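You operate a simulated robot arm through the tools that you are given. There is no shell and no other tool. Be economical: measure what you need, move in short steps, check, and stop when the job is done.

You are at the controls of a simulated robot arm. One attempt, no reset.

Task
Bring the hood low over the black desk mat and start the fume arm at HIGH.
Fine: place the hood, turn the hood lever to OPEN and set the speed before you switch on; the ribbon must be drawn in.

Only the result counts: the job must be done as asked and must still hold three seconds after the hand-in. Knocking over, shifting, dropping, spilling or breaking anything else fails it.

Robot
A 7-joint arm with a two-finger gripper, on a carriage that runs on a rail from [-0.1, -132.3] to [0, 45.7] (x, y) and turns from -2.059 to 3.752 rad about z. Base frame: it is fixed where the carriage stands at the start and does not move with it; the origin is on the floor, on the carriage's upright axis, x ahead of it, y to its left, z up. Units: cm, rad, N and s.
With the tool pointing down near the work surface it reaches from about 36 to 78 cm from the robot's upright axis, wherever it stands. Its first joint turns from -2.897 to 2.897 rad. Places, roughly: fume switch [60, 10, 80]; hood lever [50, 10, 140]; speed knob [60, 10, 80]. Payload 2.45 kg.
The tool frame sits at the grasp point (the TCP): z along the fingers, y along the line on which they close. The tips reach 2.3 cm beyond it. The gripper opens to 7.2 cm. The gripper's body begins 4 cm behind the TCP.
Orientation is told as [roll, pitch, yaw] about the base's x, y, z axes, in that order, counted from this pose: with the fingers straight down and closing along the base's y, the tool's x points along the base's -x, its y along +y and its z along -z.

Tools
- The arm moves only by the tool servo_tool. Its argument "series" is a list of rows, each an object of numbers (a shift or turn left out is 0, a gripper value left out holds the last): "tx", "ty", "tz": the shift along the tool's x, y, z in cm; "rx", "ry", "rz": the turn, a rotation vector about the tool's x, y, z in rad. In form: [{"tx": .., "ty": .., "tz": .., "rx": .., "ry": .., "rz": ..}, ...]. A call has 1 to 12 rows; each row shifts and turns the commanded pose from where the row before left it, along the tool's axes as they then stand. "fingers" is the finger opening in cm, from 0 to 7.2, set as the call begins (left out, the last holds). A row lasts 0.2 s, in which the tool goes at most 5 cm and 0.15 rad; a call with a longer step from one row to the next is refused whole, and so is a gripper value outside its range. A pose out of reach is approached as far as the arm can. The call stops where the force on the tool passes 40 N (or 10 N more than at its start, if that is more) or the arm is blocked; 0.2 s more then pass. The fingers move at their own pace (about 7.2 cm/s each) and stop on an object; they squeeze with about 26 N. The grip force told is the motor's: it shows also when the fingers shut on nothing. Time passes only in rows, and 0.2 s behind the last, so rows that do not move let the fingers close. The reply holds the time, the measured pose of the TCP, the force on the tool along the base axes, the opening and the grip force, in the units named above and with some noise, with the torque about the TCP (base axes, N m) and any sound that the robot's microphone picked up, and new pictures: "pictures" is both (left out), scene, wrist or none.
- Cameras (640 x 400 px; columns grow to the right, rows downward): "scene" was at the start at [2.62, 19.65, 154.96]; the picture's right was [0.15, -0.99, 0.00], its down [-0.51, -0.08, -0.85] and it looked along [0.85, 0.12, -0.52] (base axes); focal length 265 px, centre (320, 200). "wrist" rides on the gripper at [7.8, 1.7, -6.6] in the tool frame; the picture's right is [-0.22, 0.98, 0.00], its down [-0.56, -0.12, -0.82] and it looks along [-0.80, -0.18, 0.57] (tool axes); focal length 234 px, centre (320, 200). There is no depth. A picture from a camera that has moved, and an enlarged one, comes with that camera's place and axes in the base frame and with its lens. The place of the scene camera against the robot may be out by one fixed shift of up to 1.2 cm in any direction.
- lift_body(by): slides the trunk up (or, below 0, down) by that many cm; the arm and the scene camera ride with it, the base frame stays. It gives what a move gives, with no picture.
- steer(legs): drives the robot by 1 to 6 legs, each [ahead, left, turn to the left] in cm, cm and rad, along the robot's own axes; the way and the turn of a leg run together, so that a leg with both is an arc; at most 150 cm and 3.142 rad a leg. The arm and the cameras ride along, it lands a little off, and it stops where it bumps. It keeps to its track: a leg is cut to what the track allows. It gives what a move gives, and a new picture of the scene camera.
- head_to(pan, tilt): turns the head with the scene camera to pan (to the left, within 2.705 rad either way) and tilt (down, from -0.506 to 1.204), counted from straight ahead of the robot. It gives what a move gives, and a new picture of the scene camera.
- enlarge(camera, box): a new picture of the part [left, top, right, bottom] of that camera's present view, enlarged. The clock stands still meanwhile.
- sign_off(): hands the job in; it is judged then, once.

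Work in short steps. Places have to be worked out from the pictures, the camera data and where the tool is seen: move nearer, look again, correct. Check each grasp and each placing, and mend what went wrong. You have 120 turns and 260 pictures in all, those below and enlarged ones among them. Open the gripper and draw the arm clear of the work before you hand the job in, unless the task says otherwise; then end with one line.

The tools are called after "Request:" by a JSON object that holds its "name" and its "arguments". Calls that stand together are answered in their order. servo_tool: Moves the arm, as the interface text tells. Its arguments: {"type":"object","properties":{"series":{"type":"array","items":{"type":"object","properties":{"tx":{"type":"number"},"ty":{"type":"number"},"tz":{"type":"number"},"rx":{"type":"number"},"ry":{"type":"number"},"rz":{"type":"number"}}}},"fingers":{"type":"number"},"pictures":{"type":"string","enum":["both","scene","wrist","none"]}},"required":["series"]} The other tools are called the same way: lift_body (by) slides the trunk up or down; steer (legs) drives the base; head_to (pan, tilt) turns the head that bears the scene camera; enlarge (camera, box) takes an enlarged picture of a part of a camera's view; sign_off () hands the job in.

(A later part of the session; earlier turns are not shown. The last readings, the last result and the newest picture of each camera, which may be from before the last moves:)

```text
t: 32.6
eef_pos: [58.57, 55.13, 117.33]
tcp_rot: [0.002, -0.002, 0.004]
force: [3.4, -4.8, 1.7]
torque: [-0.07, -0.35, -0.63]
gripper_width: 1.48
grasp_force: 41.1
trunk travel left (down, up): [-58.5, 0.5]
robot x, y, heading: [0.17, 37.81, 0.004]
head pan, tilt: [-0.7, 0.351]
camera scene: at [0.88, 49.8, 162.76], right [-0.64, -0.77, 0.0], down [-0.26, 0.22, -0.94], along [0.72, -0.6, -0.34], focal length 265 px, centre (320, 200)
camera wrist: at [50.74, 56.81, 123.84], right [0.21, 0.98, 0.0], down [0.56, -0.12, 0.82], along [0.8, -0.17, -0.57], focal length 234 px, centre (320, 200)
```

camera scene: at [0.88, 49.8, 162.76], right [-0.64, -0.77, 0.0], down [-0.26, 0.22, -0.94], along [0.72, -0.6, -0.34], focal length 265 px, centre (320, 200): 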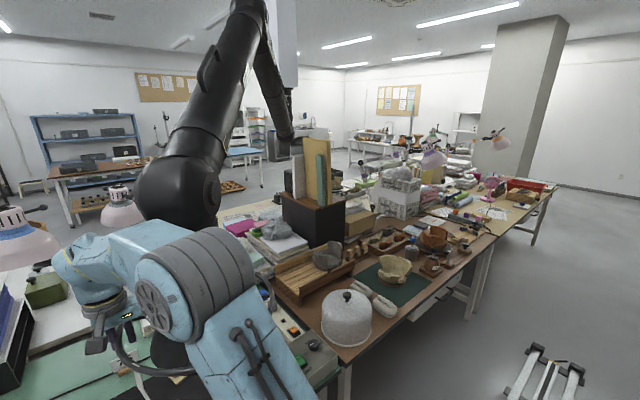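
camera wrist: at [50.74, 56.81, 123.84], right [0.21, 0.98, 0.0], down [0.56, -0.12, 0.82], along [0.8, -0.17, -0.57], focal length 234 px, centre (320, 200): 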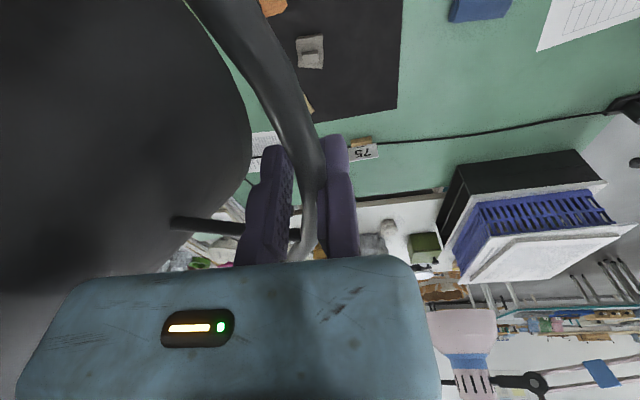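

I use the carriage for the next 7.5 cm left, which also keeps the reach comfortable.

Request:
{"name": "steer", "arguments": {"legs": [[0, 7.5, 0]]}}

Request:
{"name": "servo_tool", "arguments": {"series": [{"ty": 1.0, "tx": -0.7, "tz": 1}, {"ty": 1.0, "tx": -0.7, "tz": 1}, {"ty": 1.0, "tx": -0.7, "tz": 1}, {"ty": 1.0, "tx": -0.7, "tz": 1}, {"ty": 1.0, "tx": -0.7, "tz": 1}, {"ty": 0.5, "tx": -0.5, "tz": 1}, {}], "pictures": "both"}}

```text
t: 33.7
eef_pos: [58.34, 63.24, 117.18]
tcp_rot: [0.0, 0.0, 0.008]
force: [-1.4, 8.3, -3.7]
torque: [-0.35, -1.4, -0.86]
gripper_width: 1.54
grasp_force: 41.7
trunk travel left (down, up): [-58.5, 0.5]
robot x, y, heading: [-0.03, 45.15, 0.007]
head pan, tilt: [-0.7, 0.351]
camera scene: at [0.81, 57.56, 162.73], right [-0.64, -0.77, 0.0], down [-0.26, 0.22, -0.94], along [0.72, -0.6, -0.34], focal length 265 px, centre (320, 200)
```

scene: 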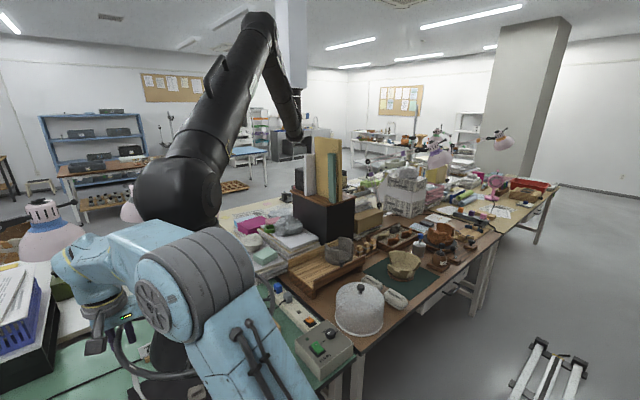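

```text
t: 35.3
eef_pos: [62.28, 68.58, 111.04]
tcp_rot: [0.001, 0.0, 0.009]
force: [3.1, -9.7, 2.4]
torque: [0.03, -0.15, -0.72]
gripper_width: 1.6
grasp_force: 42.0
trunk travel left (down, up): [-58.5, 0.5]
robot x, y, heading: [-0.15, 45.34, 0.007]
head pan, tilt: [-0.7, 0.351]
camera scene: at [0.85, 57.31, 162.76], right [-0.64, -0.77, 0.0], down [-0.26, 0.22, -0.94], along [0.72, -0.6, -0.34], focal length 265 px, centre (320, 200)
camera wrist: at [54.55, 70.17, 117.78], right [0.21, 0.98, 0.0], down [0.56, -0.12, 0.82], along [0.8, -0.17, -0.58], focal length 234 px, centre (320, 200)
```

scene: 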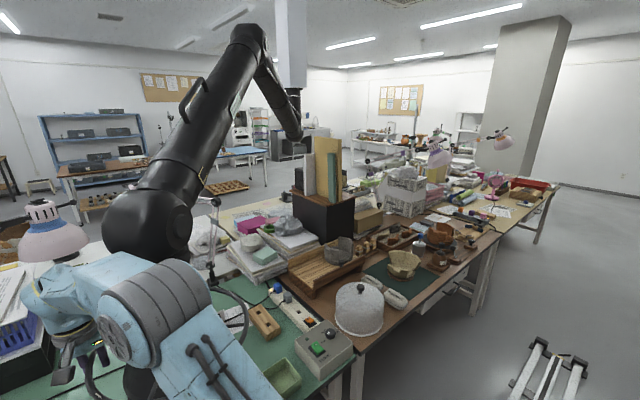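
wrist: 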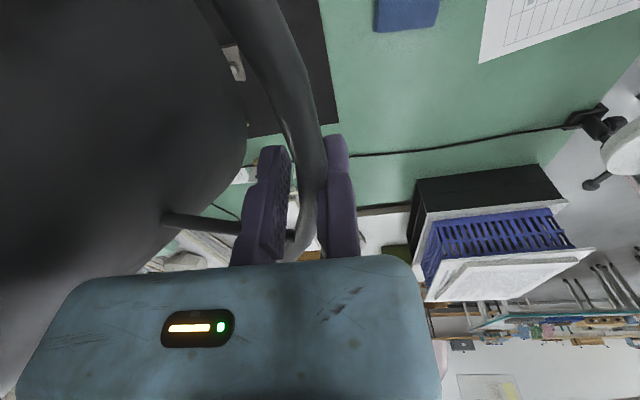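

Let me look at the hood over the mat from the head camera.

Request:
{"name": "head_to", "arguments": {"pan": 0.0, "tilt": 0.6}}

Request:
{"name": "enlarge", "arguments": {"camera": "wrist", "box": [120, 0, 420, 280]}}

```text
t: 36.4
eef_pos: [62.3, 68.55, 111.23]
tcp_rot: [0.001, 0.001, 0.009]
force: [1.3, -7.0, 0.3]
torque: [0.2, 0.62, -0.77]
gripper_width: 1.63
grasp_force: 41.5
trunk travel left (down, up): [-58.5, 0.5]
robot x, y, heading: [0.34, 44.65, 0.007]
head pan, tilt: [0.0, 0.6]
camera scene: at [2.52, 63.35, 160.49], right [0.01, -1.0, 0.0], down [-0.56, 0.0, -0.83], along [0.83, 0.01, -0.56], focal length 265 px, centre (320, 200)
```

scene: 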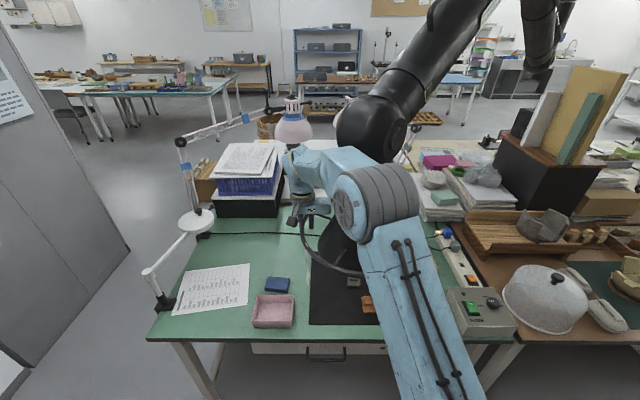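

```text
1.43 times, centred on (270, 140) of wrist
camera zoom: at [54.53, 70.19, 117.81], right [0.21, 0.98, 0.0], down [0.56, -0.12, 0.82], along [0.8, -0.17, -0.57], focal length 334 px, centre (391, 286)
```

zoom: 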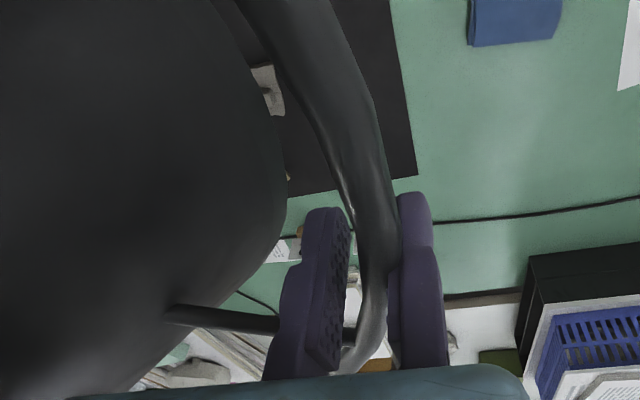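

The hood axis (sphere) is about (65, 51.4), over the mat centre. Now I lower it about 8 cm further.

Request:
{"name": "servo_tool", "arguments": {"series": [{"tz": 1}, {"tz": 1}, {"tz": 1}, {"tz": 1, "tx": -0.3}, {"tz": 1, "tx": -0.3}, {"tz": 1, "tx": -0.3}, {"tz": 1}, {"tz": 1}, {}], "pictures": "both"}}

```text
t: 38.4
eef_pos: [63.09, 68.58, 103.08]
tcp_rot: [0.002, 0.0, 0.009]
force: [5.0, -1.1, 0.1]
torque: [-0.13, -0.44, -0.83]
gripper_width: 1.59
grasp_force: 41.8
trunk travel left (down, up): [-58.5, 0.5]
robot x, y, heading: [0.21, 44.87, 0.004]
head pan, tilt: [0.0, 0.6]
camera scene: at [2.56, 63.43, 160.47], right [0.01, -1.0, 0.0], down [-0.57, 0.0, -0.82], along [0.82, 0.01, -0.57], focal length 265 px, centre (320, 200)
camera wrist: at [55.4, 70.26, 109.73], right [0.21, 0.98, 0.0], down [0.56, -0.12, 0.82], along [0.8, -0.17, -0.57], focal length 234 px, centre (320, 200)
```

scene: 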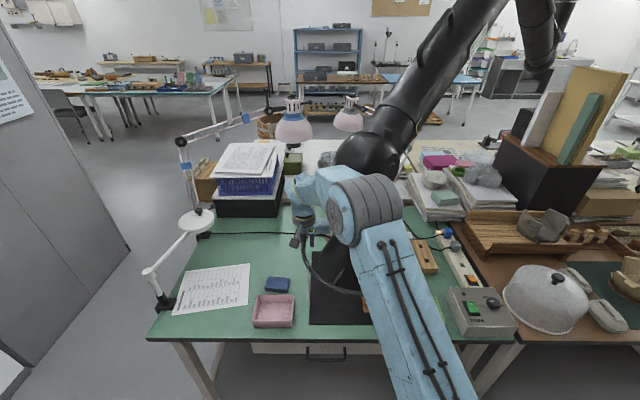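
wrist: 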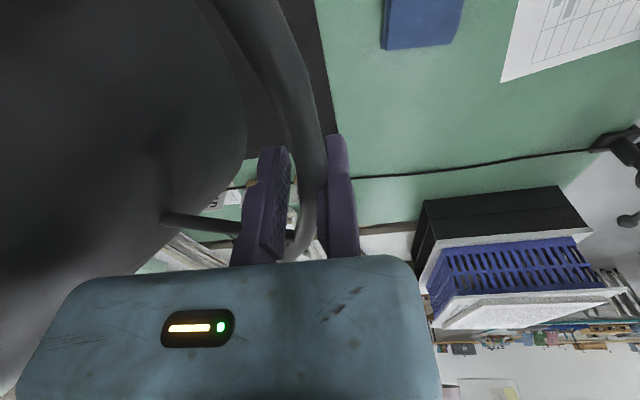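

The hood sits low over the mat. I open the fingers to release it.

Request:
{"name": "servo_tool", "arguments": {"series": [{}, {}, {}], "fingers": 3.6, "pictures": "wrist"}}

```text
t: 39.1
eef_pos: [63.14, 68.62, 103.28]
tcp_rot: [0.002, 0.001, 0.008]
force: [0.6, 0.3, -0.7]
torque: [0.01, 0.0, -0.03]
gripper_width: 3.58
grasp_force: 0.0
trunk travel left (down, up): [-58.5, 0.5]
robot x, y, heading: [0.4, 45.37, 0.009]
head pan, tilt: [0.0, 0.6]
camera wrist: at [55.34, 70.29, 109.8], right [0.21, 0.98, 0.0], down [0.56, -0.12, 0.82], along [0.8, -0.17, -0.57], focal length 234 px, centre (320, 200)
```

wrist: 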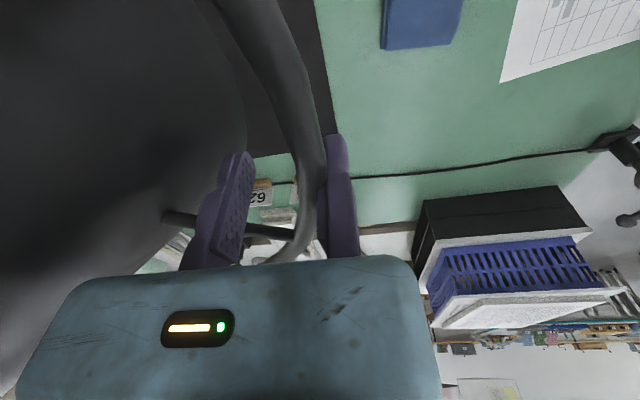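

It stayed put. I ease off the tube by 0.4 cm and rise, then look at the hood from there.

Request:
{"name": "servo_tool", "arguments": {"series": [{"ty": 0.5}, {"tz": -1.5}, {"tz": -2.5}, {"tz": -3}, {"tz": -3}, {"tz": -3}, {"ty": 3}, {"ty": 4, "tx": 2}, {"ty": 4, "tx": 3}, {}], "pictures": "both"}}

```text
t: 41.4
eef_pos: [58.49, 79.97, 116.49]
tcp_rot: [0.002, 0.0, 0.01]
force: [0.0, 0.3, -0.4]
torque: [-0.03, 0.01, -0.02]
gripper_width: 3.62
grasp_force: 0.1
trunk travel left (down, up): [-58.5, 0.5]
robot x, y, heading: [0.31, 45.18, 0.004]
head pan, tilt: [0.0, 0.6]
camera scene: at [2.46, 63.46, 160.47], right [0.01, -1.0, 0.0], down [-0.56, 0.0, -0.83], along [0.83, 0.01, -0.56], focal length 265 px, centre (320, 200)
camera wrist: at [50.65, 81.59, 123.01], right [0.21, 0.98, 0.0], down [0.56, -0.12, 0.82], along [0.8, -0.17, -0.57], focal length 234 px, centre (320, 200)
```

scene: 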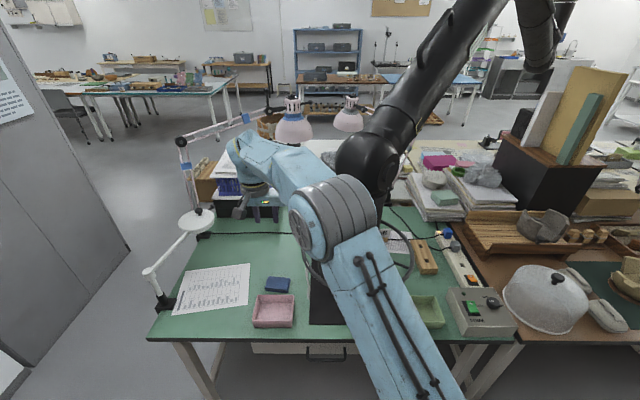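
wrist: 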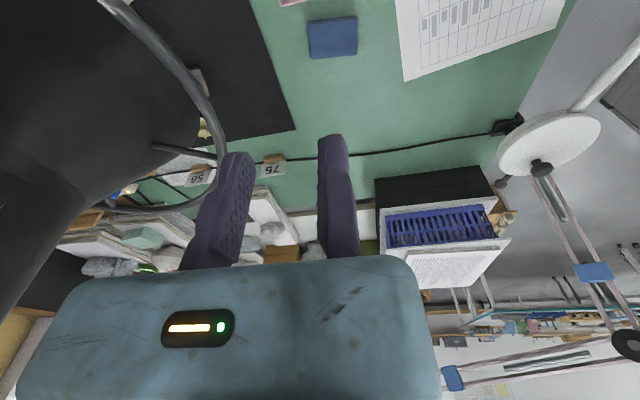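

Next I need to see the lever. I pull the arm back toward the robot, then pitch the tool up so the wrist camera looks at the hood's neck.

Request:
{"name": "servo_tool", "arguments": {"series": [{"tx": 3}, {"tx": 3}, {"tx": 3}, {"tx": 3}, {"tx": 3}, {"tx": 3}, {}], "pictures": "none"}}

Request:
{"name": "servo_tool", "arguments": {"series": [{"ry": -0.14}, {"ry": -0.14}, {"ry": -0.14}, {"ry": -0.14}, {}], "pictures": "both"}}

```text
t: 43.0
eef_pos: [40.18, 79.58, 116.16]
tcp_rot: [0.001, 0.0, 0.008]
force: [0.3, 0.1, 0.2]
torque: [0.01, -0.03, 0.01]
gripper_width: 3.58
grasp_force: 0.0
trunk travel left (down, up): [-58.5, 0.5]
robot x, y, heading: [0.1, 45.53, 0.007]
head pan, tilt: [0.0, 0.6]
```

```text
t: 44.1
eef_pos: [40.15, 79.82, 116.22]
tcp_rot: [0.001, -0.562, 0.008]
force: [0.2, 0.7, 0.1]
torque: [0.0, -0.01, 0.03]
gripper_width: 3.59
grasp_force: 0.0
trunk travel left (down, up): [-58.5, 0.5]
robot x, y, heading: [-0.12, 45.2, 0.01]
head pan, tilt: [0.0, 0.6]
camera scene: at [2.47, 63.44, 160.47], right [0.01, -1.0, 0.0], down [-0.56, 0.0, -0.83], along [0.83, 0.01, -0.56], focal length 265 px, centre (320, 200)
camera wrist: at [30.0, 81.36, 117.74], right [0.18, 0.98, 0.12], down [0.04, -0.13, 0.99], along [0.98, -0.17, -0.06], focal length 234 px, centre (320, 200)
```

scene: 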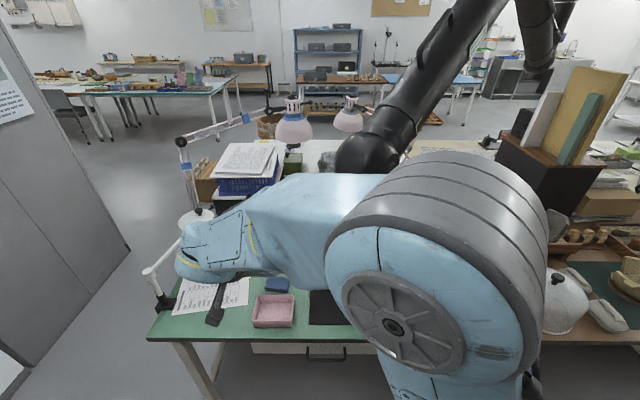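
wrist: 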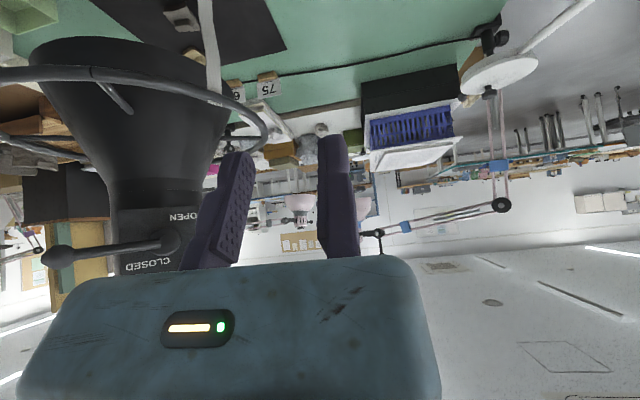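

The wrist camera shows the neck (upside down): the lever points to −y from the hub, with OPEN lower left and CLOSED upper right. I shift right to triangulate hub and ball.

Request:
{"name": "servo_tool", "arguments": {"series": [{"ty": -3}, {"ty": -3}, {"ty": -3}, {"ty": -3}, {"ty": -3}, {"ty": -3}, {"ty": -3}, {}], "pictures": "wrist"}}

Request:
{"name": "enlarge", "arguments": {"camera": "wrist", "box": [100, 100, 420, 300]}}

```text
t: 46.0
eef_pos: [40.46, 58.6, 116.02]
tcp_rot: [0.001, -0.559, 0.008]
force: [0.2, 0.0, -0.7]
torque: [0.0, 0.03, -0.04]
gripper_width: 3.61
grasp_force: 0.1
trunk travel left (down, up): [-58.5, 0.5]
robot x, y, heading: [0.45, 45.21, 0.009]
head pan, tilt: [0.0, 0.6]
camera wrist: at [30.31, 60.27, 117.54], right [0.18, 0.98, 0.12], down [0.04, -0.13, 0.99], along [0.98, -0.17, -0.06], focal length 234 px, centre (320, 200)
```

wrist: 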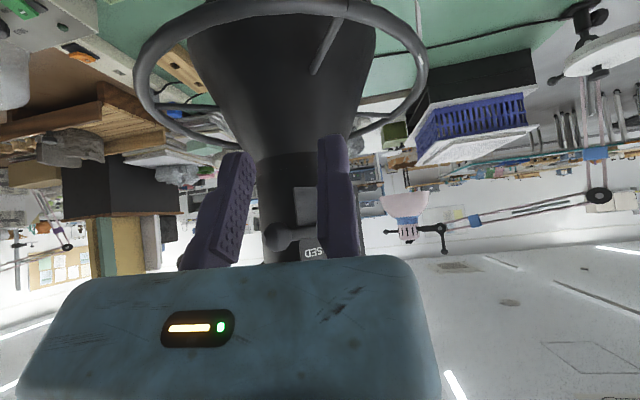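

```text
2.00 times, centred on (260, 200) of wrist
camera zoom: at [30.31, 60.27, 117.54], right [0.18, 0.98, 0.12], down [0.04, -0.13, 0.99], along [0.98, -0.17, -0.06], focal length 468 px, centre (440, 200)
```

zoom: 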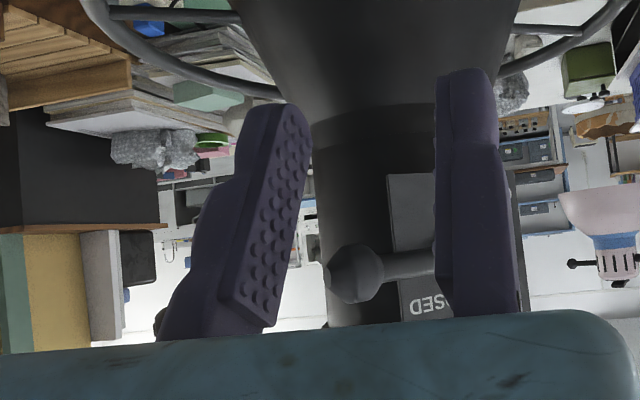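

Ball ≈ (46.7, 53.8, 118.7), hub ≈ (52.6, 60, 118.8); the plate faces (−0.73, +0.68). I'll back off and turn the tool horizontal, so that the closed fingers form a rod pointing into the plate that can push the ball down its arc.

Request:
{"name": "servo_tool", "arguments": {"series": [{"tx": 0.7, "ty": 3.3, "tz": -2}, {"tx": 0.7, "ty": 3.3, "tz": -2}, {"tx": 0.7, "ty": 3.3, "tz": -2}, {"ry": -0.145}, {"ry": -0.145}, {"ry": -0.145}, {"ry": -0.145}, {"ry": -0.145}, {"ry": -0.145}, {"ry": -0.14}, {}], "fingers": 0, "pictures": "both"}}

```text
t: 48.4
eef_pos: [35.95, 70.08, 120.73]
tcp_rot: [1.132, -1.569, -1.124]
force: [-0.1, 0.2, 0.7]
torque: [0.01, -0.05, 0.0]
gripper_width: 0.0
grasp_force: 25.9
out of reach, approached as far as the arm can: row 9, 10
trunk travel left (down, up): [-58.5, 0.5]
robot x, y, heading: [0.24, 45.0, 0.008]
head pan, tilt: [0.0, 0.6]
camera scene: at [2.52, 63.46, 160.47], right [0.01, -1.0, 0.0], down [-0.57, 0.0, -0.82], along [0.82, 0.01, -0.57], focal length 265 px, centre (320, 200)
camera wrist: at [29.27, 71.7, 113.03], right [-0.01, 0.98, 0.22], down [-0.82, -0.13, 0.56], along [0.58, -0.17, 0.8], focal length 234 px, centre (320, 200)
```

scene: 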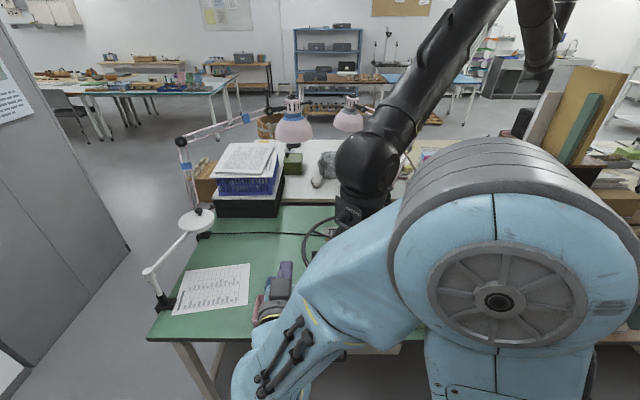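
wrist: 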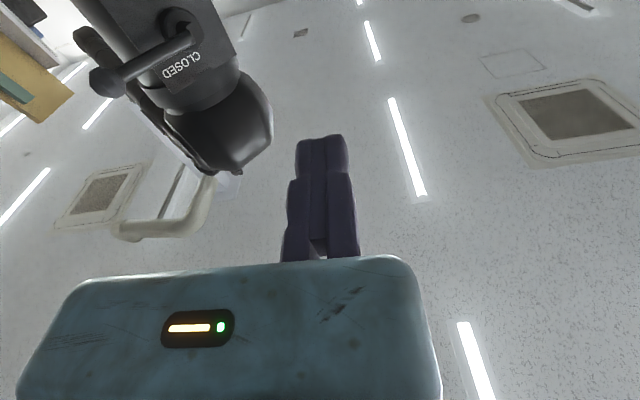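

Horizontal reached. Now I roll the tool −90° about its axis so the camera is at the side.

Request:
{"name": "servo_tool", "arguments": {"series": [{"rz": -0.143}, {"rz": -0.143}, {"rz": -0.143}, {"rz": -0.143}, {"rz": -0.143}, {"rz": -0.143}, {"rz": -0.143}, {"rz": -0.143}, {"rz": -0.143}, {"rz": -0.143}, {"rz": -0.141}, {}], "pictures": "both"}}

```text
t: 51.0
eef_pos: [35.94, 70.07, 120.75]
tcp_rot: [-1.568, -0.001, 1.58]
force: [0.6, -0.7, -0.1]
torque: [-0.02, 0.0, -0.01]
gripper_width: 0.0
grasp_force: 26.0
trunk travel left (down, up): [-58.5, 0.5]
robot x, y, heading: [0.38, 45.16, 0.009]
head pan, tilt: [0.0, 0.6]
camera scene: at [2.5, 63.44, 160.47], right [0.01, -1.0, 0.0], down [-0.56, 0.0, -0.83], along [0.83, 0.01, -0.56], focal length 265 px, centre (320, 200)
camera wrist: at [29.42, 62.22, 119.09], right [0.0, 0.22, -0.98], down [-0.82, 0.55, 0.13], along [0.57, 0.8, 0.18], focal length 234 px, centre (320, 200)
```

scene: 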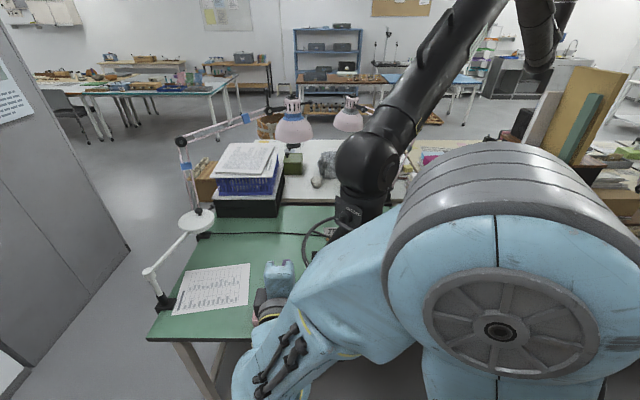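
wrist: 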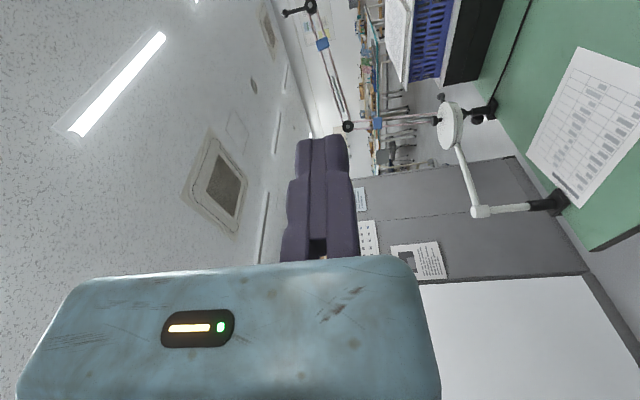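

Roll done. Now yaw about 0.73 rad to the right so the fingers point at the plate.

Request:
{"name": "servo_tool", "arguments": {"series": [{"ry": 0.145}, {"ry": 0.145}, {"ry": 0.145}, {"ry": 0.145}, {"ry": 0.145}, {}], "pictures": "both"}}

```text
t: 52.4
eef_pos: [36.01, 70.09, 120.84]
tcp_rot: [-1.568, -0.001, 0.854]
force: [0.6, -0.5, -0.4]
torque: [-0.02, 0.02, 0.03]
gripper_width: 0.02
grasp_force: 25.8
trunk travel left (down, up): [-58.5, 0.5]
robot x, y, heading: [0.12, 45.21, 0.008]
head pan, tilt: [0.0, 0.6]
camera scene: at [2.51, 63.45, 160.47], right [0.01, -1.0, 0.0], down [-0.56, 0.0, -0.83], along [0.83, 0.01, -0.56], focal length 265 px, centre (320, 200)
camera wrist: at [25.93, 68.48, 119.11], right [0.14, 0.17, -0.98], down [-0.25, 0.96, 0.13], along [0.96, 0.22, 0.18], focal length 234 px, centre (320, 200)
```

scene: 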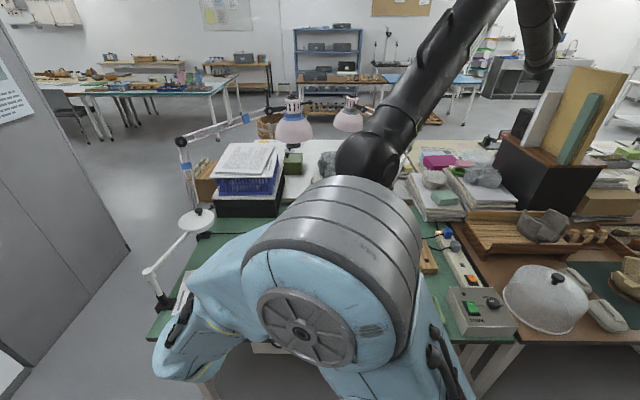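
wrist: 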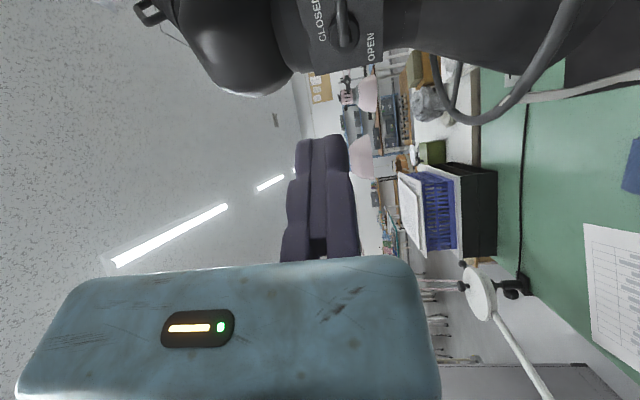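

The lever hub is visible at the top of the wrist view. I move right and up to see the lever whole before engaging.

Request:
{"name": "servo_tool", "arguments": {"series": [{"tx": 2, "ty": -1.3, "tz": 1.7}, {"tx": 2, "ty": -1.3, "tz": 1.7}, {"tx": 2, "ty": -1.4, "tz": 1.7}, {}], "pictures": "wrist"}}

Request:
{"name": "enlarge", "arguments": {"camera": "wrist", "box": [160, 0, 480, 200]}}

```text
t: 53.4
eef_pos: [35.63, 62.36, 124.7]
tcp_rot: [-1.569, 0.0, 0.854]
force: [-0.1, 0.4, 0.2]
torque: [-0.03, -0.02, 0.01]
gripper_width: 0.0
grasp_force: 25.8
trunk travel left (down, up): [-58.5, 0.5]
robot x, y, heading: [-0.14, 45.36, 0.007]
head pan, tilt: [0.0, 0.6]
camera wrist: at [25.67, 60.81, 122.95], right [0.14, 0.17, -0.98], down [-0.25, 0.96, 0.13], along [0.96, 0.23, 0.18], focal length 234 px, centre (320, 200)
```

wrist: 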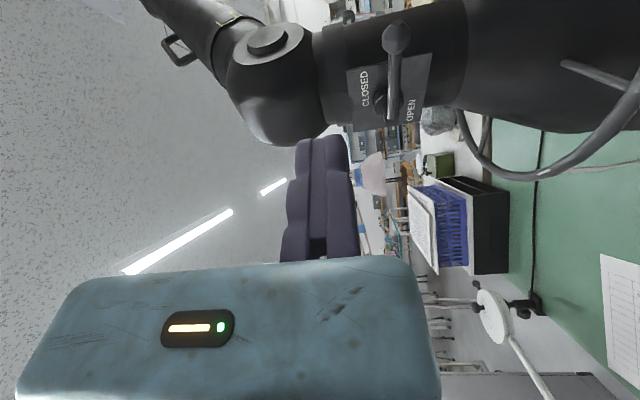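

```text
2.00 times, centred on (320, 100) of wrist
camera zoom: at [25.67, 60.81, 122.95], right [0.14, 0.17, -0.98], down [-0.25, 0.96, 0.13], along [0.96, 0.23, 0.18], focal length 468 px, centre (320, 400)
```

zoom: 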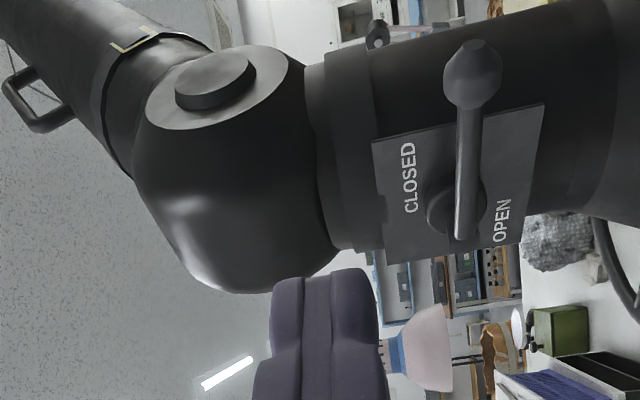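

Ball confirmed ≈ (46.7, 53.9, 118.8) and hub ≈ (53, 58, 119). I bring the rod above the shaft just inside the ball, staying at z≈124.7.

Request:
{"name": "servo_tool", "arguments": {"series": [{"tx": -0.6, "tz": 2.6}, {"tx": -0.6, "tz": 2.6}, {"tx": -0.6, "tz": 2.6}, {"tx": -0.6, "tz": 2.6}, {"tx": -0.6, "tz": 2.6}, {}], "pictures": "both"}}

Request:
{"name": "enlarge", "arguments": {"camera": "wrist", "box": [200, 0, 520, 260]}}

```text
t: 54.8
eef_pos: [47.65, 55.91, 124.73]
tcp_rot: [-1.569, 0.0, 0.854]
force: [0.1, 0.4, 0.5]
torque: [0.02, 0.01, -0.02]
gripper_width: 0.01
grasp_force: 26.2
trunk travel left (down, up): [-58.5, 0.5]
robot x, y, heading: [0.3, 45.44, 0.007]
head pan, tilt: [0.0, 0.6]
camera scene: at [2.53, 63.43, 160.47], right [0.01, -1.0, 0.0], down [-0.57, 0.0, -0.82], along [0.82, 0.01, -0.57], focal length 265 px, centre (320, 200)
camera wrist: at [37.65, 54.22, 123.04], right [0.14, 0.17, -0.98], down [-0.25, 0.96, 0.13], along [0.96, 0.23, 0.18], focal length 234 px, centre (320, 200)
```

scene: 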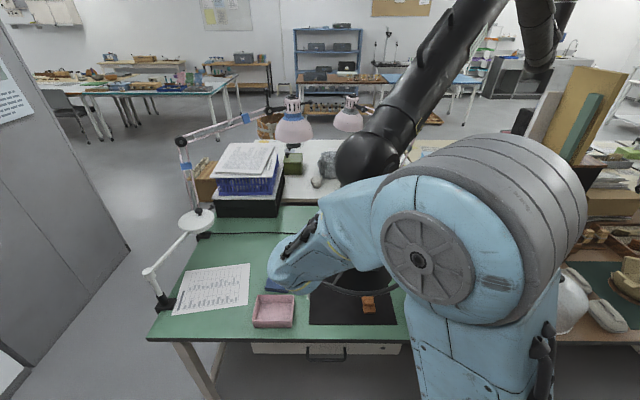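
wrist: 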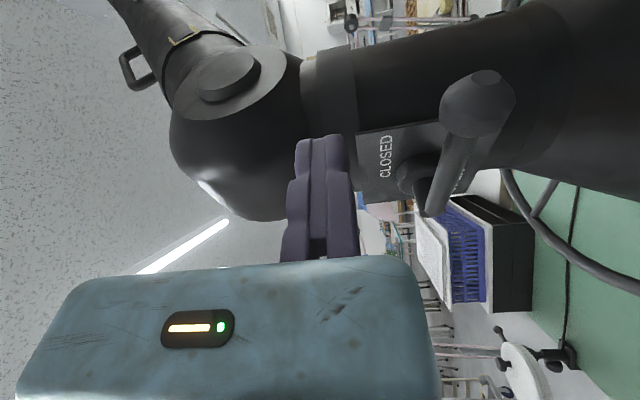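

```text
1.54 times, centred on (360, 130) of wrist
camera zoom: at [37.65, 54.22, 123.04], right [0.14, 0.17, -0.98], down [-0.25, 0.96, 0.13], along [0.96, 0.23, 0.18], focal length 360 px, centre (258, 308)
```

zoom: 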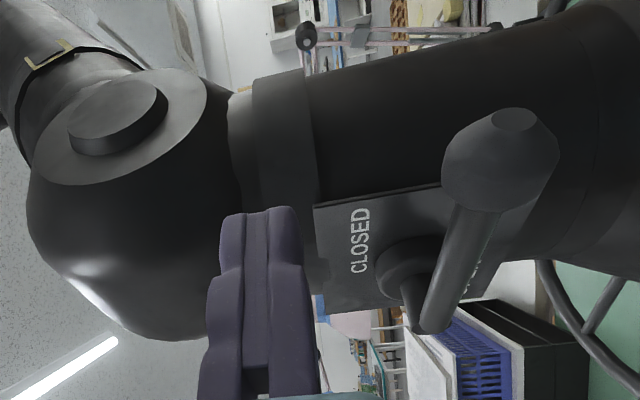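

The shaft runs from ≈(52.2, 59.4) to the ball, and the rod is correctly above it. I press down the first part of the arc, about 30°.

Request:
{"name": "servo_tool", "arguments": {"series": [{"ty": 1.3, "tx": -0.1}, {"ty": 1.3, "tx": -0.1}, {"ty": 1.0}, {"ty": 1.0}, {"ty": 1.0}, {"ty": 1.0}, {}], "pictures": "wrist"}}

```text
t: 56.4
eef_pos: [47.63, 55.9, 118.21]
tcp_rot: [-1.569, -0.001, 0.854]
force: [-0.5, -0.6, 0.3]
torque: [0.02, 0.02, 0.0]
gripper_width: 0.0
grasp_force: 26.0
trunk travel left (down, up): [-58.5, 0.5]
robot x, y, heading: [0.26, 45.11, 0.004]
head pan, tilt: [0.0, 0.6]
camera wrist: at [37.55, 54.42, 116.55], right [0.14, 0.17, -0.98], down [-0.25, 0.96, 0.13], along [0.96, 0.23, 0.18], focal length 234 px, centre (320, 200)
```

wrist: 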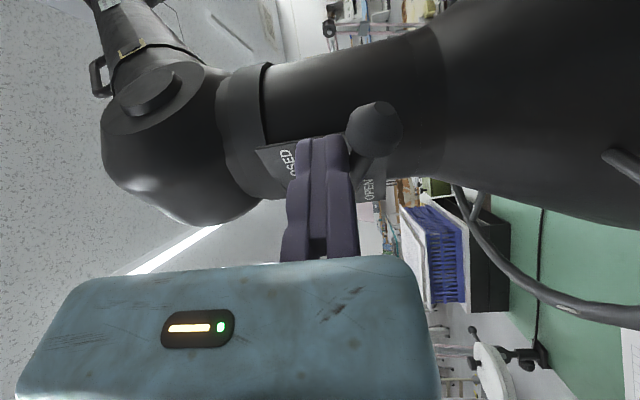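

The ball moved down about 3 cm with negligible force. I continue along the arc.

Request:
{"name": "servo_tool", "arguments": {"series": [{"ty": 0.8, "tx": -0.3}, {"ty": 0.8, "tx": -0.4}, {"ty": 0.7, "tx": -0.5}, {"ty": 0.6, "tx": -0.6}, {}], "pictures": "wrist"}}

Request:
{"name": "enlarge", "arguments": {"camera": "wrist", "box": [200, 0, 520, 260]}}

```text
t: 57.5
eef_pos: [48.89, 57.58, 115.32]
tcp_rot: [-1.57, -0.001, 0.855]
force: [-0.3, -0.3, -0.1]
torque: [0.02, 0.0, 0.02]
gripper_width: 0.0
grasp_force: 26.0
trunk travel left (down, up): [-58.5, 0.5]
robot x, y, heading: [-0.11, 45.04, 0.006]
head pan, tilt: [0.0, 0.6]
camera wrist: at [38.74, 55.89, 113.67], right [0.14, 0.17, -0.98], down [-0.25, 0.96, 0.13], along [0.96, 0.23, 0.18], focal length 234 px, centre (320, 200)
```

wrist: 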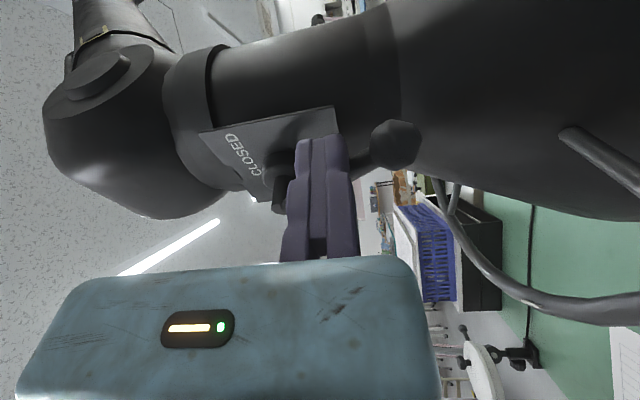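

```text
1.54 times, centred on (360, 130) of wrist
camera zoom: at [38.74, 55.89, 113.67], right [0.14, 0.17, -0.98], down [-0.25, 0.96, 0.13], along [0.96, 0.23, 0.18], focal length 360 px, centre (258, 308)
```

zoom: 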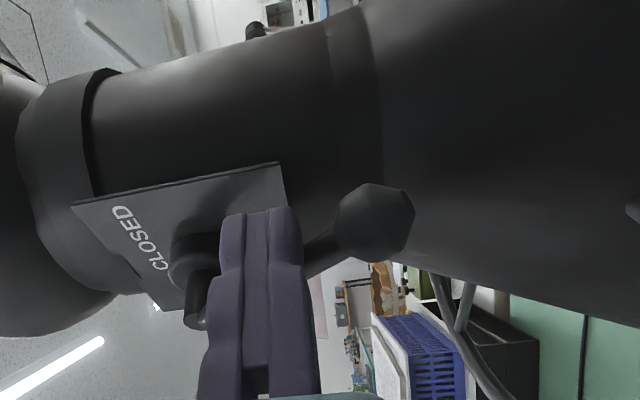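

The lever is about 57° down and rotating freely. I finish the arc to straight down.

Request:
{"name": "servo_tool", "arguments": {"series": [{"ty": 0.4, "tx": -0.6}, {"ty": 0.4, "tx": -0.7}, {"ty": 0.3, "tx": -0.7}, {"ty": 0.1, "tx": -0.5}, {}], "pictures": "wrist"}}

Request:
{"name": "enlarge", "arguments": {"camera": "wrist", "box": [200, 0, 520, 260]}}

```text
t: 58.8
eef_pos: [50.34, 59.37, 114.04]
tcp_rot: [-1.567, 0.0, 0.855]
force: [0.0, -0.5, 0.8]
torque: [0.02, 0.02, 0.01]
gripper_width: 0.0
grasp_force: 25.8
trunk travel left (down, up): [-58.5, 0.5]
robot x, y, heading: [0.23, 44.96, 0.007]
head pan, tilt: [0.0, 0.6]
camera wrist: at [40.36, 57.78, 112.35], right [0.14, 0.17, -0.98], down [-0.25, 0.96, 0.13], along [0.96, 0.23, 0.18], focal length 234 px, centre (320, 200)
```

wrist: 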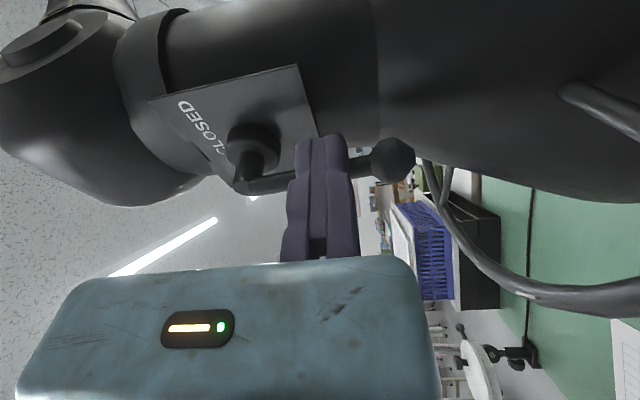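

```text
1.54 times, centred on (360, 130) of wrist
camera zoom: at [40.36, 57.78, 112.35], right [0.14, 0.17, -0.98], down [-0.25, 0.96, 0.13], along [0.96, 0.23, 0.18], focal length 360 px, centre (258, 308)
```

zoom: 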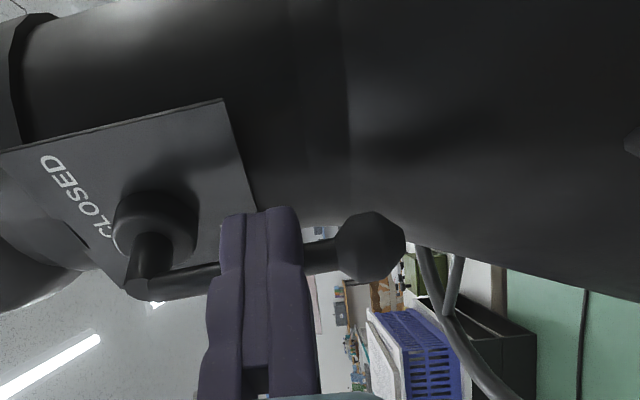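

The lever points almost straight down now. I push a touch more to feel for the end stop.

Request:
{"name": "servo_tool", "arguments": {"series": [{"tx": -0.3}, {"tx": -0.3}, {"tx": -0.3}, {}], "pictures": "wrist"}}

Request:
{"name": "enlarge", "arguments": {"camera": "wrist", "box": [200, 0, 520, 260]}}

```text
t: 59.8
eef_pos: [51.1, 59.91, 114.05]
tcp_rot: [-1.567, 0.0, 0.853]
force: [-2.4, -1.6, -0.9]
torque: [0.08, 0.03, -0.02]
gripper_width: 0.63
grasp_force: 28.4
trunk travel left (down, up): [-58.5, 0.5]
robot x, y, heading: [0.24, 45.07, 0.009]
head pan, tilt: [0.0, 0.6]
camera wrist: at [41.05, 58.36, 112.37], right [0.14, 0.17, -0.98], down [-0.25, 0.96, 0.13], along [0.96, 0.23, 0.18], focal length 234 px, centre (320, 200)
```

wrist: 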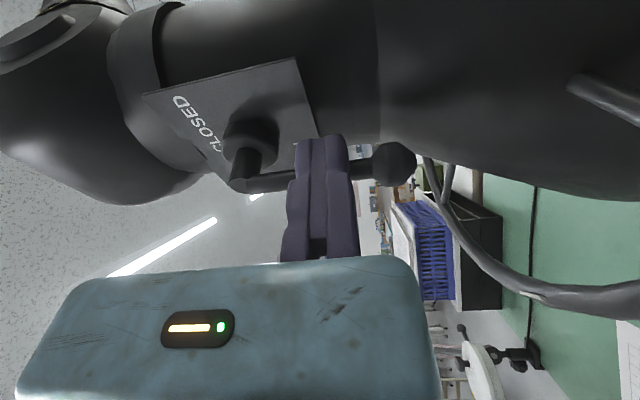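

```text
1.54 times, centred on (360, 130) of wrist
camera zoom: at [41.05, 58.36, 112.37], right [0.14, 0.17, -0.98], down [-0.25, 0.96, 0.13], along [0.96, 0.23, 0.18], focal length 360 px, centre (258, 308)
```

zoom: 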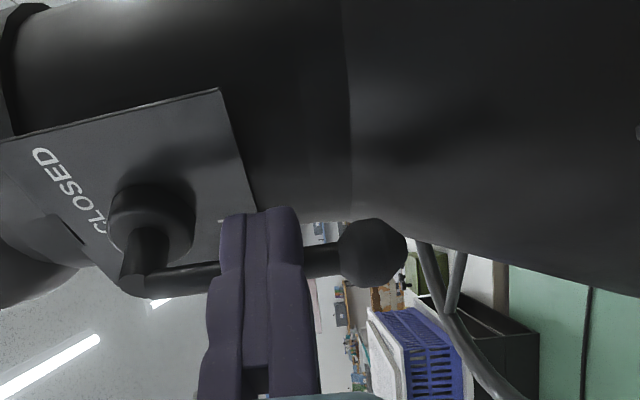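

There's resistance now (about 3 N) with the lever vertical, so the end stop is reached. I back off outward and look at the result.

Request:
{"name": "servo_tool", "arguments": {"series": [{"tx": 0.5}, {"tz": -2}, {"tz": -3}, {"tz": -3}, {"tz": -3}, {"tz": -3}, {}], "pictures": "wrist"}}

Request:
{"name": "enlarge", "arguments": {"camera": "wrist", "box": [200, 0, 640, 260]}}

```text
t: 61.4
eef_pos: [39.92, 68.85, 114.04]
tcp_rot: [-1.569, 0.0, 0.854]
force: [0.4, -0.2, -0.2]
torque: [0.05, -0.01, -0.01]
gripper_width: 0.0
grasp_force: 28.5
trunk travel left (down, up): [-58.5, 0.5]
robot x, y, heading: [0.21, 45.26, 0.007]
head pan, tilt: [0.0, 0.6]
camera wrist: at [30.03, 67.27, 112.43], right [0.14, 0.17, -0.98], down [-0.25, 0.96, 0.13], along [0.96, 0.23, 0.18], focal length 234 px, centre (320, 200)
```

wrist: 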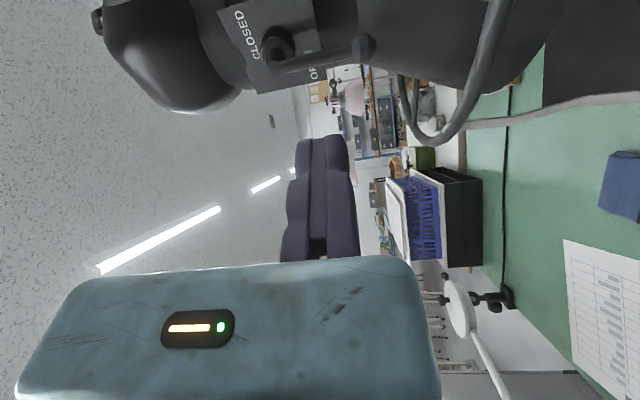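

```text
1.45 times, centred on (420, 130) of wrist
camera zoom: at [30.03, 67.27, 112.43], right [0.14, 0.17, -0.98], down [-0.25, 0.96, 0.13], along [0.96, 0.23, 0.18], focal length 341 px, centre (174, 302)
```

zoom: 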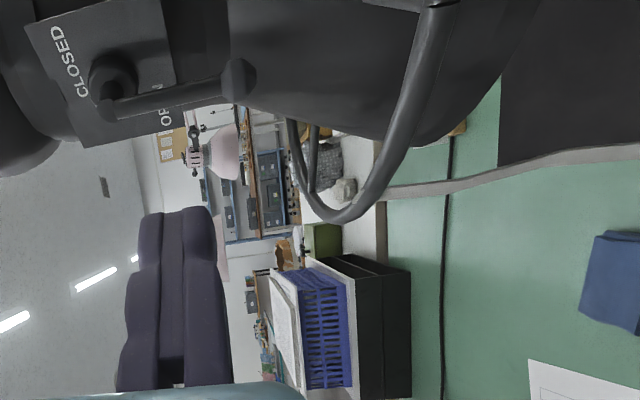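

The lever is at OPEN. I unwind the tool orientation back to pointing down, well clear at the left.

Request:
{"name": "servo_tool", "arguments": {"series": [{"tz": -3, "ry": -0.1}, {"ry": -0.145}, {"ry": -0.145}, {"ry": -0.145}, {"ry": -0.145}, {"ry": -0.045}, {"rz": 0.143}, {"rz": 0.143}, {"rz": 0.143}, {"rz": 0.143}, {"rz": 0.143}, {"rz": 0.143}], "pictures": "none"}}

Request:
{"name": "servo_tool", "arguments": {"series": [{"rz": 0.143}, {"rz": 0.143}, {"rz": 0.143}, {"rz": 0.143}, {"rz": 0.141}, {"ry": 0.145}, {"ry": 0.145}, {"ry": 0.145}, {"ry": 0.145}, {"ry": 0.145}, {"ry": 0.145}, {}], "pictures": "both"}}

```text
t: 64.0
eef_pos: [38.05, 70.76, 114.18]
tcp_rot: [-1.57, -0.863, 1.579]
force: [0.4, 0.4, 0.0]
torque: [0.01, -0.03, -0.02]
gripper_width: 0.0
grasp_force: 28.6
trunk travel left (down, up): [-58.5, 0.5]
robot x, y, heading: [0.28, 45.33, 0.009]
head pan, tilt: [0.0, 0.6]
```

```text
t: 66.5
eef_pos: [37.93, 70.69, 114.1]
tcp_rot: [0.002, -0.699, 0.008]
force: [-0.2, -0.6, 0.2]
torque: [0.03, 0.01, -0.01]
gripper_width: 0.03
grasp_force: 28.8
trunk travel left (down, up): [-58.5, 0.5]
robot x, y, heading: [-0.02, 45.07, 0.009]
head pan, tilt: [0.0, 0.6]
camera scene: at [2.5, 63.43, 160.47], right [0.01, -1.0, 0.0], down [-0.56, 0.0, -0.83], along [0.83, 0.01, -0.56], focal length 265 px, centre (320, 200)
camera wrist: at [27.76, 72.35, 114.2], right [0.16, 0.98, 0.14], down [-0.1, -0.13, 0.99], along [0.98, -0.17, 0.07], focal length 234 px, centre (320, 200)
```

scene: 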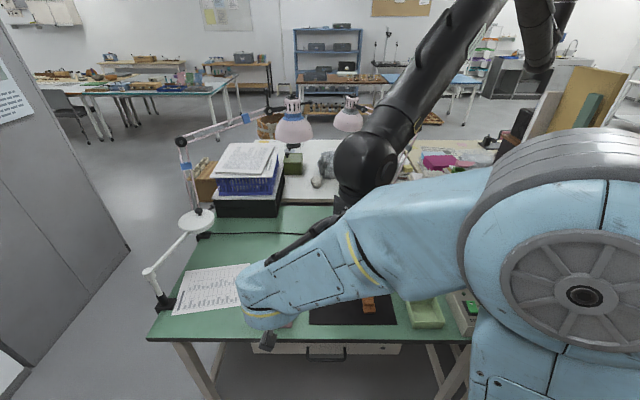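
wrist: 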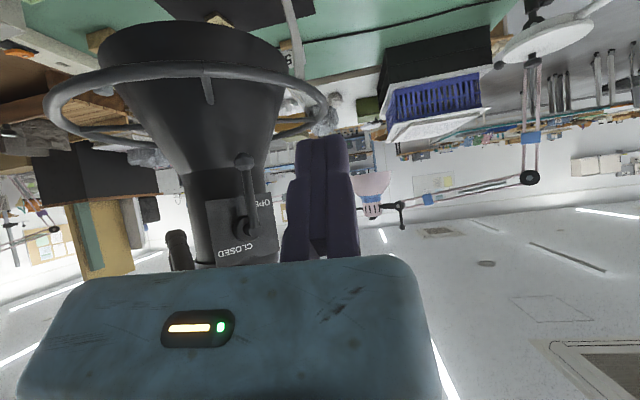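

The lever is visibly at OPEN. The mouth centre is about (60, 53) while the mat centre is about (66, 53), so I'll nudge the hood forward about 6 cm by pushing the ring's near point. First point the tool down and move in front of it.

Request:
{"name": "servo_tool", "arguments": {"series": [{"ry": 0.14}, {"ry": 0.14}, {"ry": 0.14}, {"ry": 0.14}, {"ry": 0.139}, {"ty": -3.5, "tz": 2}, {"ty": -3.5, "tz": 2}, {"ty": -3.5, "tz": 2}, {"ty": -3.5, "tz": 2}, {"ty": -3.5, "tz": 2}, {}], "pictures": "both"}}

```text
t: 69.0
eef_pos: [38.38, 53.65, 103.99]
tcp_rot: [0.001, 0.0, 0.008]
force: [-0.1, -0.3, -0.8]
torque: [0.01, -0.02, -0.03]
gripper_width: 0.03
grasp_force: 28.3
trunk travel left (down, up): [-58.5, 0.5]
robot x, y, heading: [0.49, 45.06, 0.005]
head pan, tilt: [0.0, 0.6]
camera scene: at [2.52, 63.42, 160.48], right [0.01, -1.0, 0.0], down [-0.57, 0.0, -0.82], along [0.82, 0.01, -0.57], focal length 265 px, centre (320, 200)
camera wrist: at [30.65, 55.17, 110.62], right [0.21, 0.98, 0.0], down [0.56, -0.12, 0.82], along [0.8, -0.17, -0.57], focal length 234 px, centre (320, 200)
```

scene: 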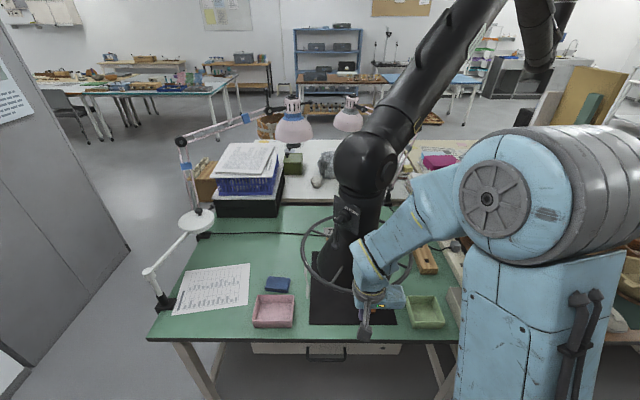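
wrist: 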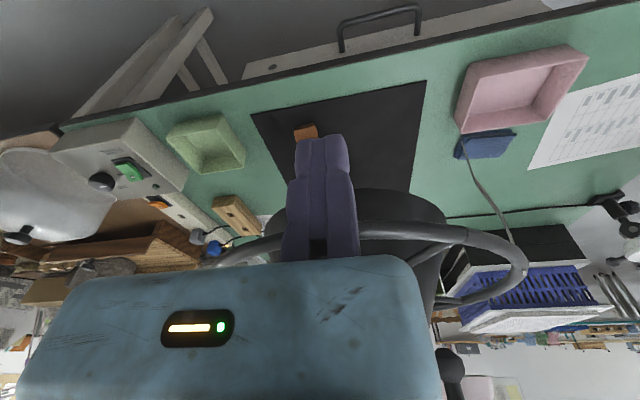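

I'm in front of the ring. I push forward in small steps and watch for contact force.

Request:
{"name": "servo_tool", "arguments": {"series": [{"tx": -1}, {"tx": -1}, {"tx": -1}, {"tx": -1}, {}], "pictures": "none"}}

Request:
{"name": "servo_tool", "arguments": {"series": [{"tx": -0.7}, {"tx": -0.7}, {"tx": -0.6}, {}], "pictures": "both"}}

```text
t: 70.2
eef_pos: [42.19, 53.44, 104.14]
tcp_rot: [0.001, -0.001, 0.009]
force: [0.0, 0.8, 0.5]
torque: [0.01, -0.01, -0.01]
gripper_width: 0.0
grasp_force: 28.2
trunk travel left (down, up): [-58.5, 0.5]
robot x, y, heading: [0.25, 45.21, 0.006]
head pan, tilt: [0.0, 0.6]
```

```text
t: 71.2
eef_pos: [44.03, 53.36, 104.19]
tcp_rot: [0.001, -0.001, 0.009]
force: [-8.5, 2.2, -1.1]
torque: [0.01, 0.08, 0.06]
gripper_width: 0.0
grasp_force: 28.6
trunk travel left (down, up): [-58.5, 0.5]
robot x, y, heading: [-0.02, 45.04, 0.004]
head pan, tilt: [0.0, 0.6]
camera scene: at [2.41, 63.46, 160.48], right [0.01, -1.0, 0.0], down [-0.56, 0.0, -0.83], along [0.83, 0.01, -0.56], focal length 265 px, centre (320, 200)
camera wrist: at [36.32, 54.97, 110.7], right [0.21, 0.98, 0.0], down [0.56, -0.12, 0.82], along [0.8, -0.17, -0.57], focal length 234 px, centre (320, 200)
```

scene: 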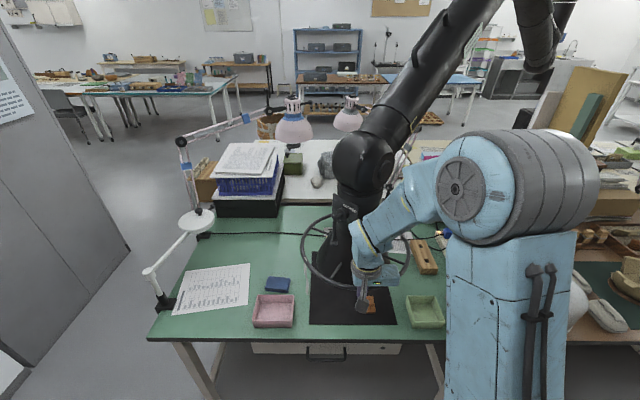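
wrist: 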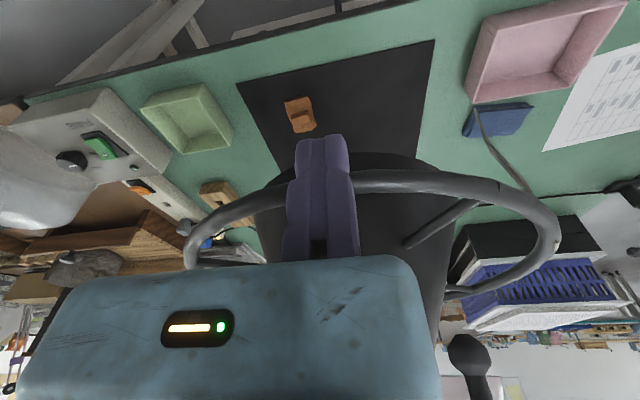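

Contact at TCP x≈43.5, so the ring centre is about x=61. I push 5 cm further.

Request:
{"name": "servo_tool", "arguments": {"series": [{"tx": -0.8}, {"tx": -0.8}, {"tx": -0.8}, {"tx": -0.8}, {"tx": -0.8}, {"tx": -0.8}, {}], "pictures": "both"}}

```text
t: 72.8
eef_pos: [49.02, 53.42, 104.18]
tcp_rot: [0.001, -0.002, 0.01]
force: [-6.7, 2.3, -1.7]
torque: [0.04, 0.1, 0.1]
gripper_width: 0.01
grasp_force: 27.8
trunk travel left (down, up): [-58.5, 0.5]
robot x, y, heading: [0.05, 44.73, 0.008]
head pan, tilt: [0.0, 0.6]
camera scene: at [2.44, 63.47, 160.48], right [0.01, -1.0, 0.0], down [-0.56, 0.0, -0.83], along [0.83, 0.01, -0.56], focal length 265 px, centre (320, 200)
camera wrist: at [41.28, 55.04, 110.78], right [0.21, 0.98, 0.0], down [0.56, -0.12, 0.82], along [0.8, -0.17, -0.57], focal length 234 px, centre (320, 200)
```

scene: 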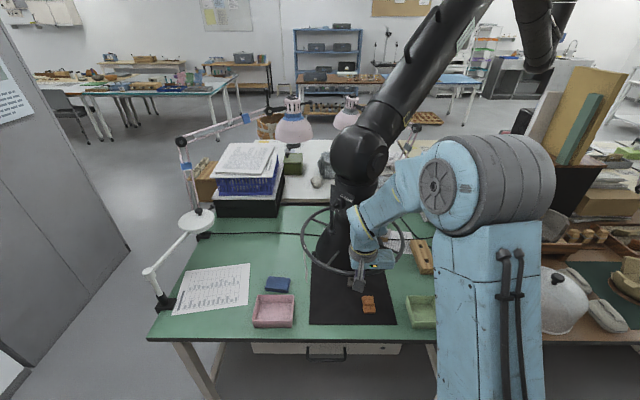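
wrist: 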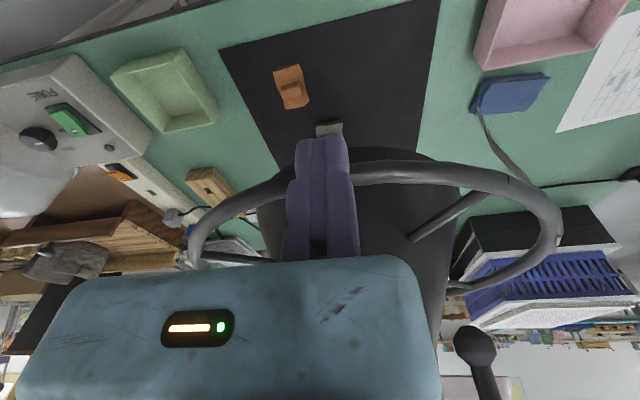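

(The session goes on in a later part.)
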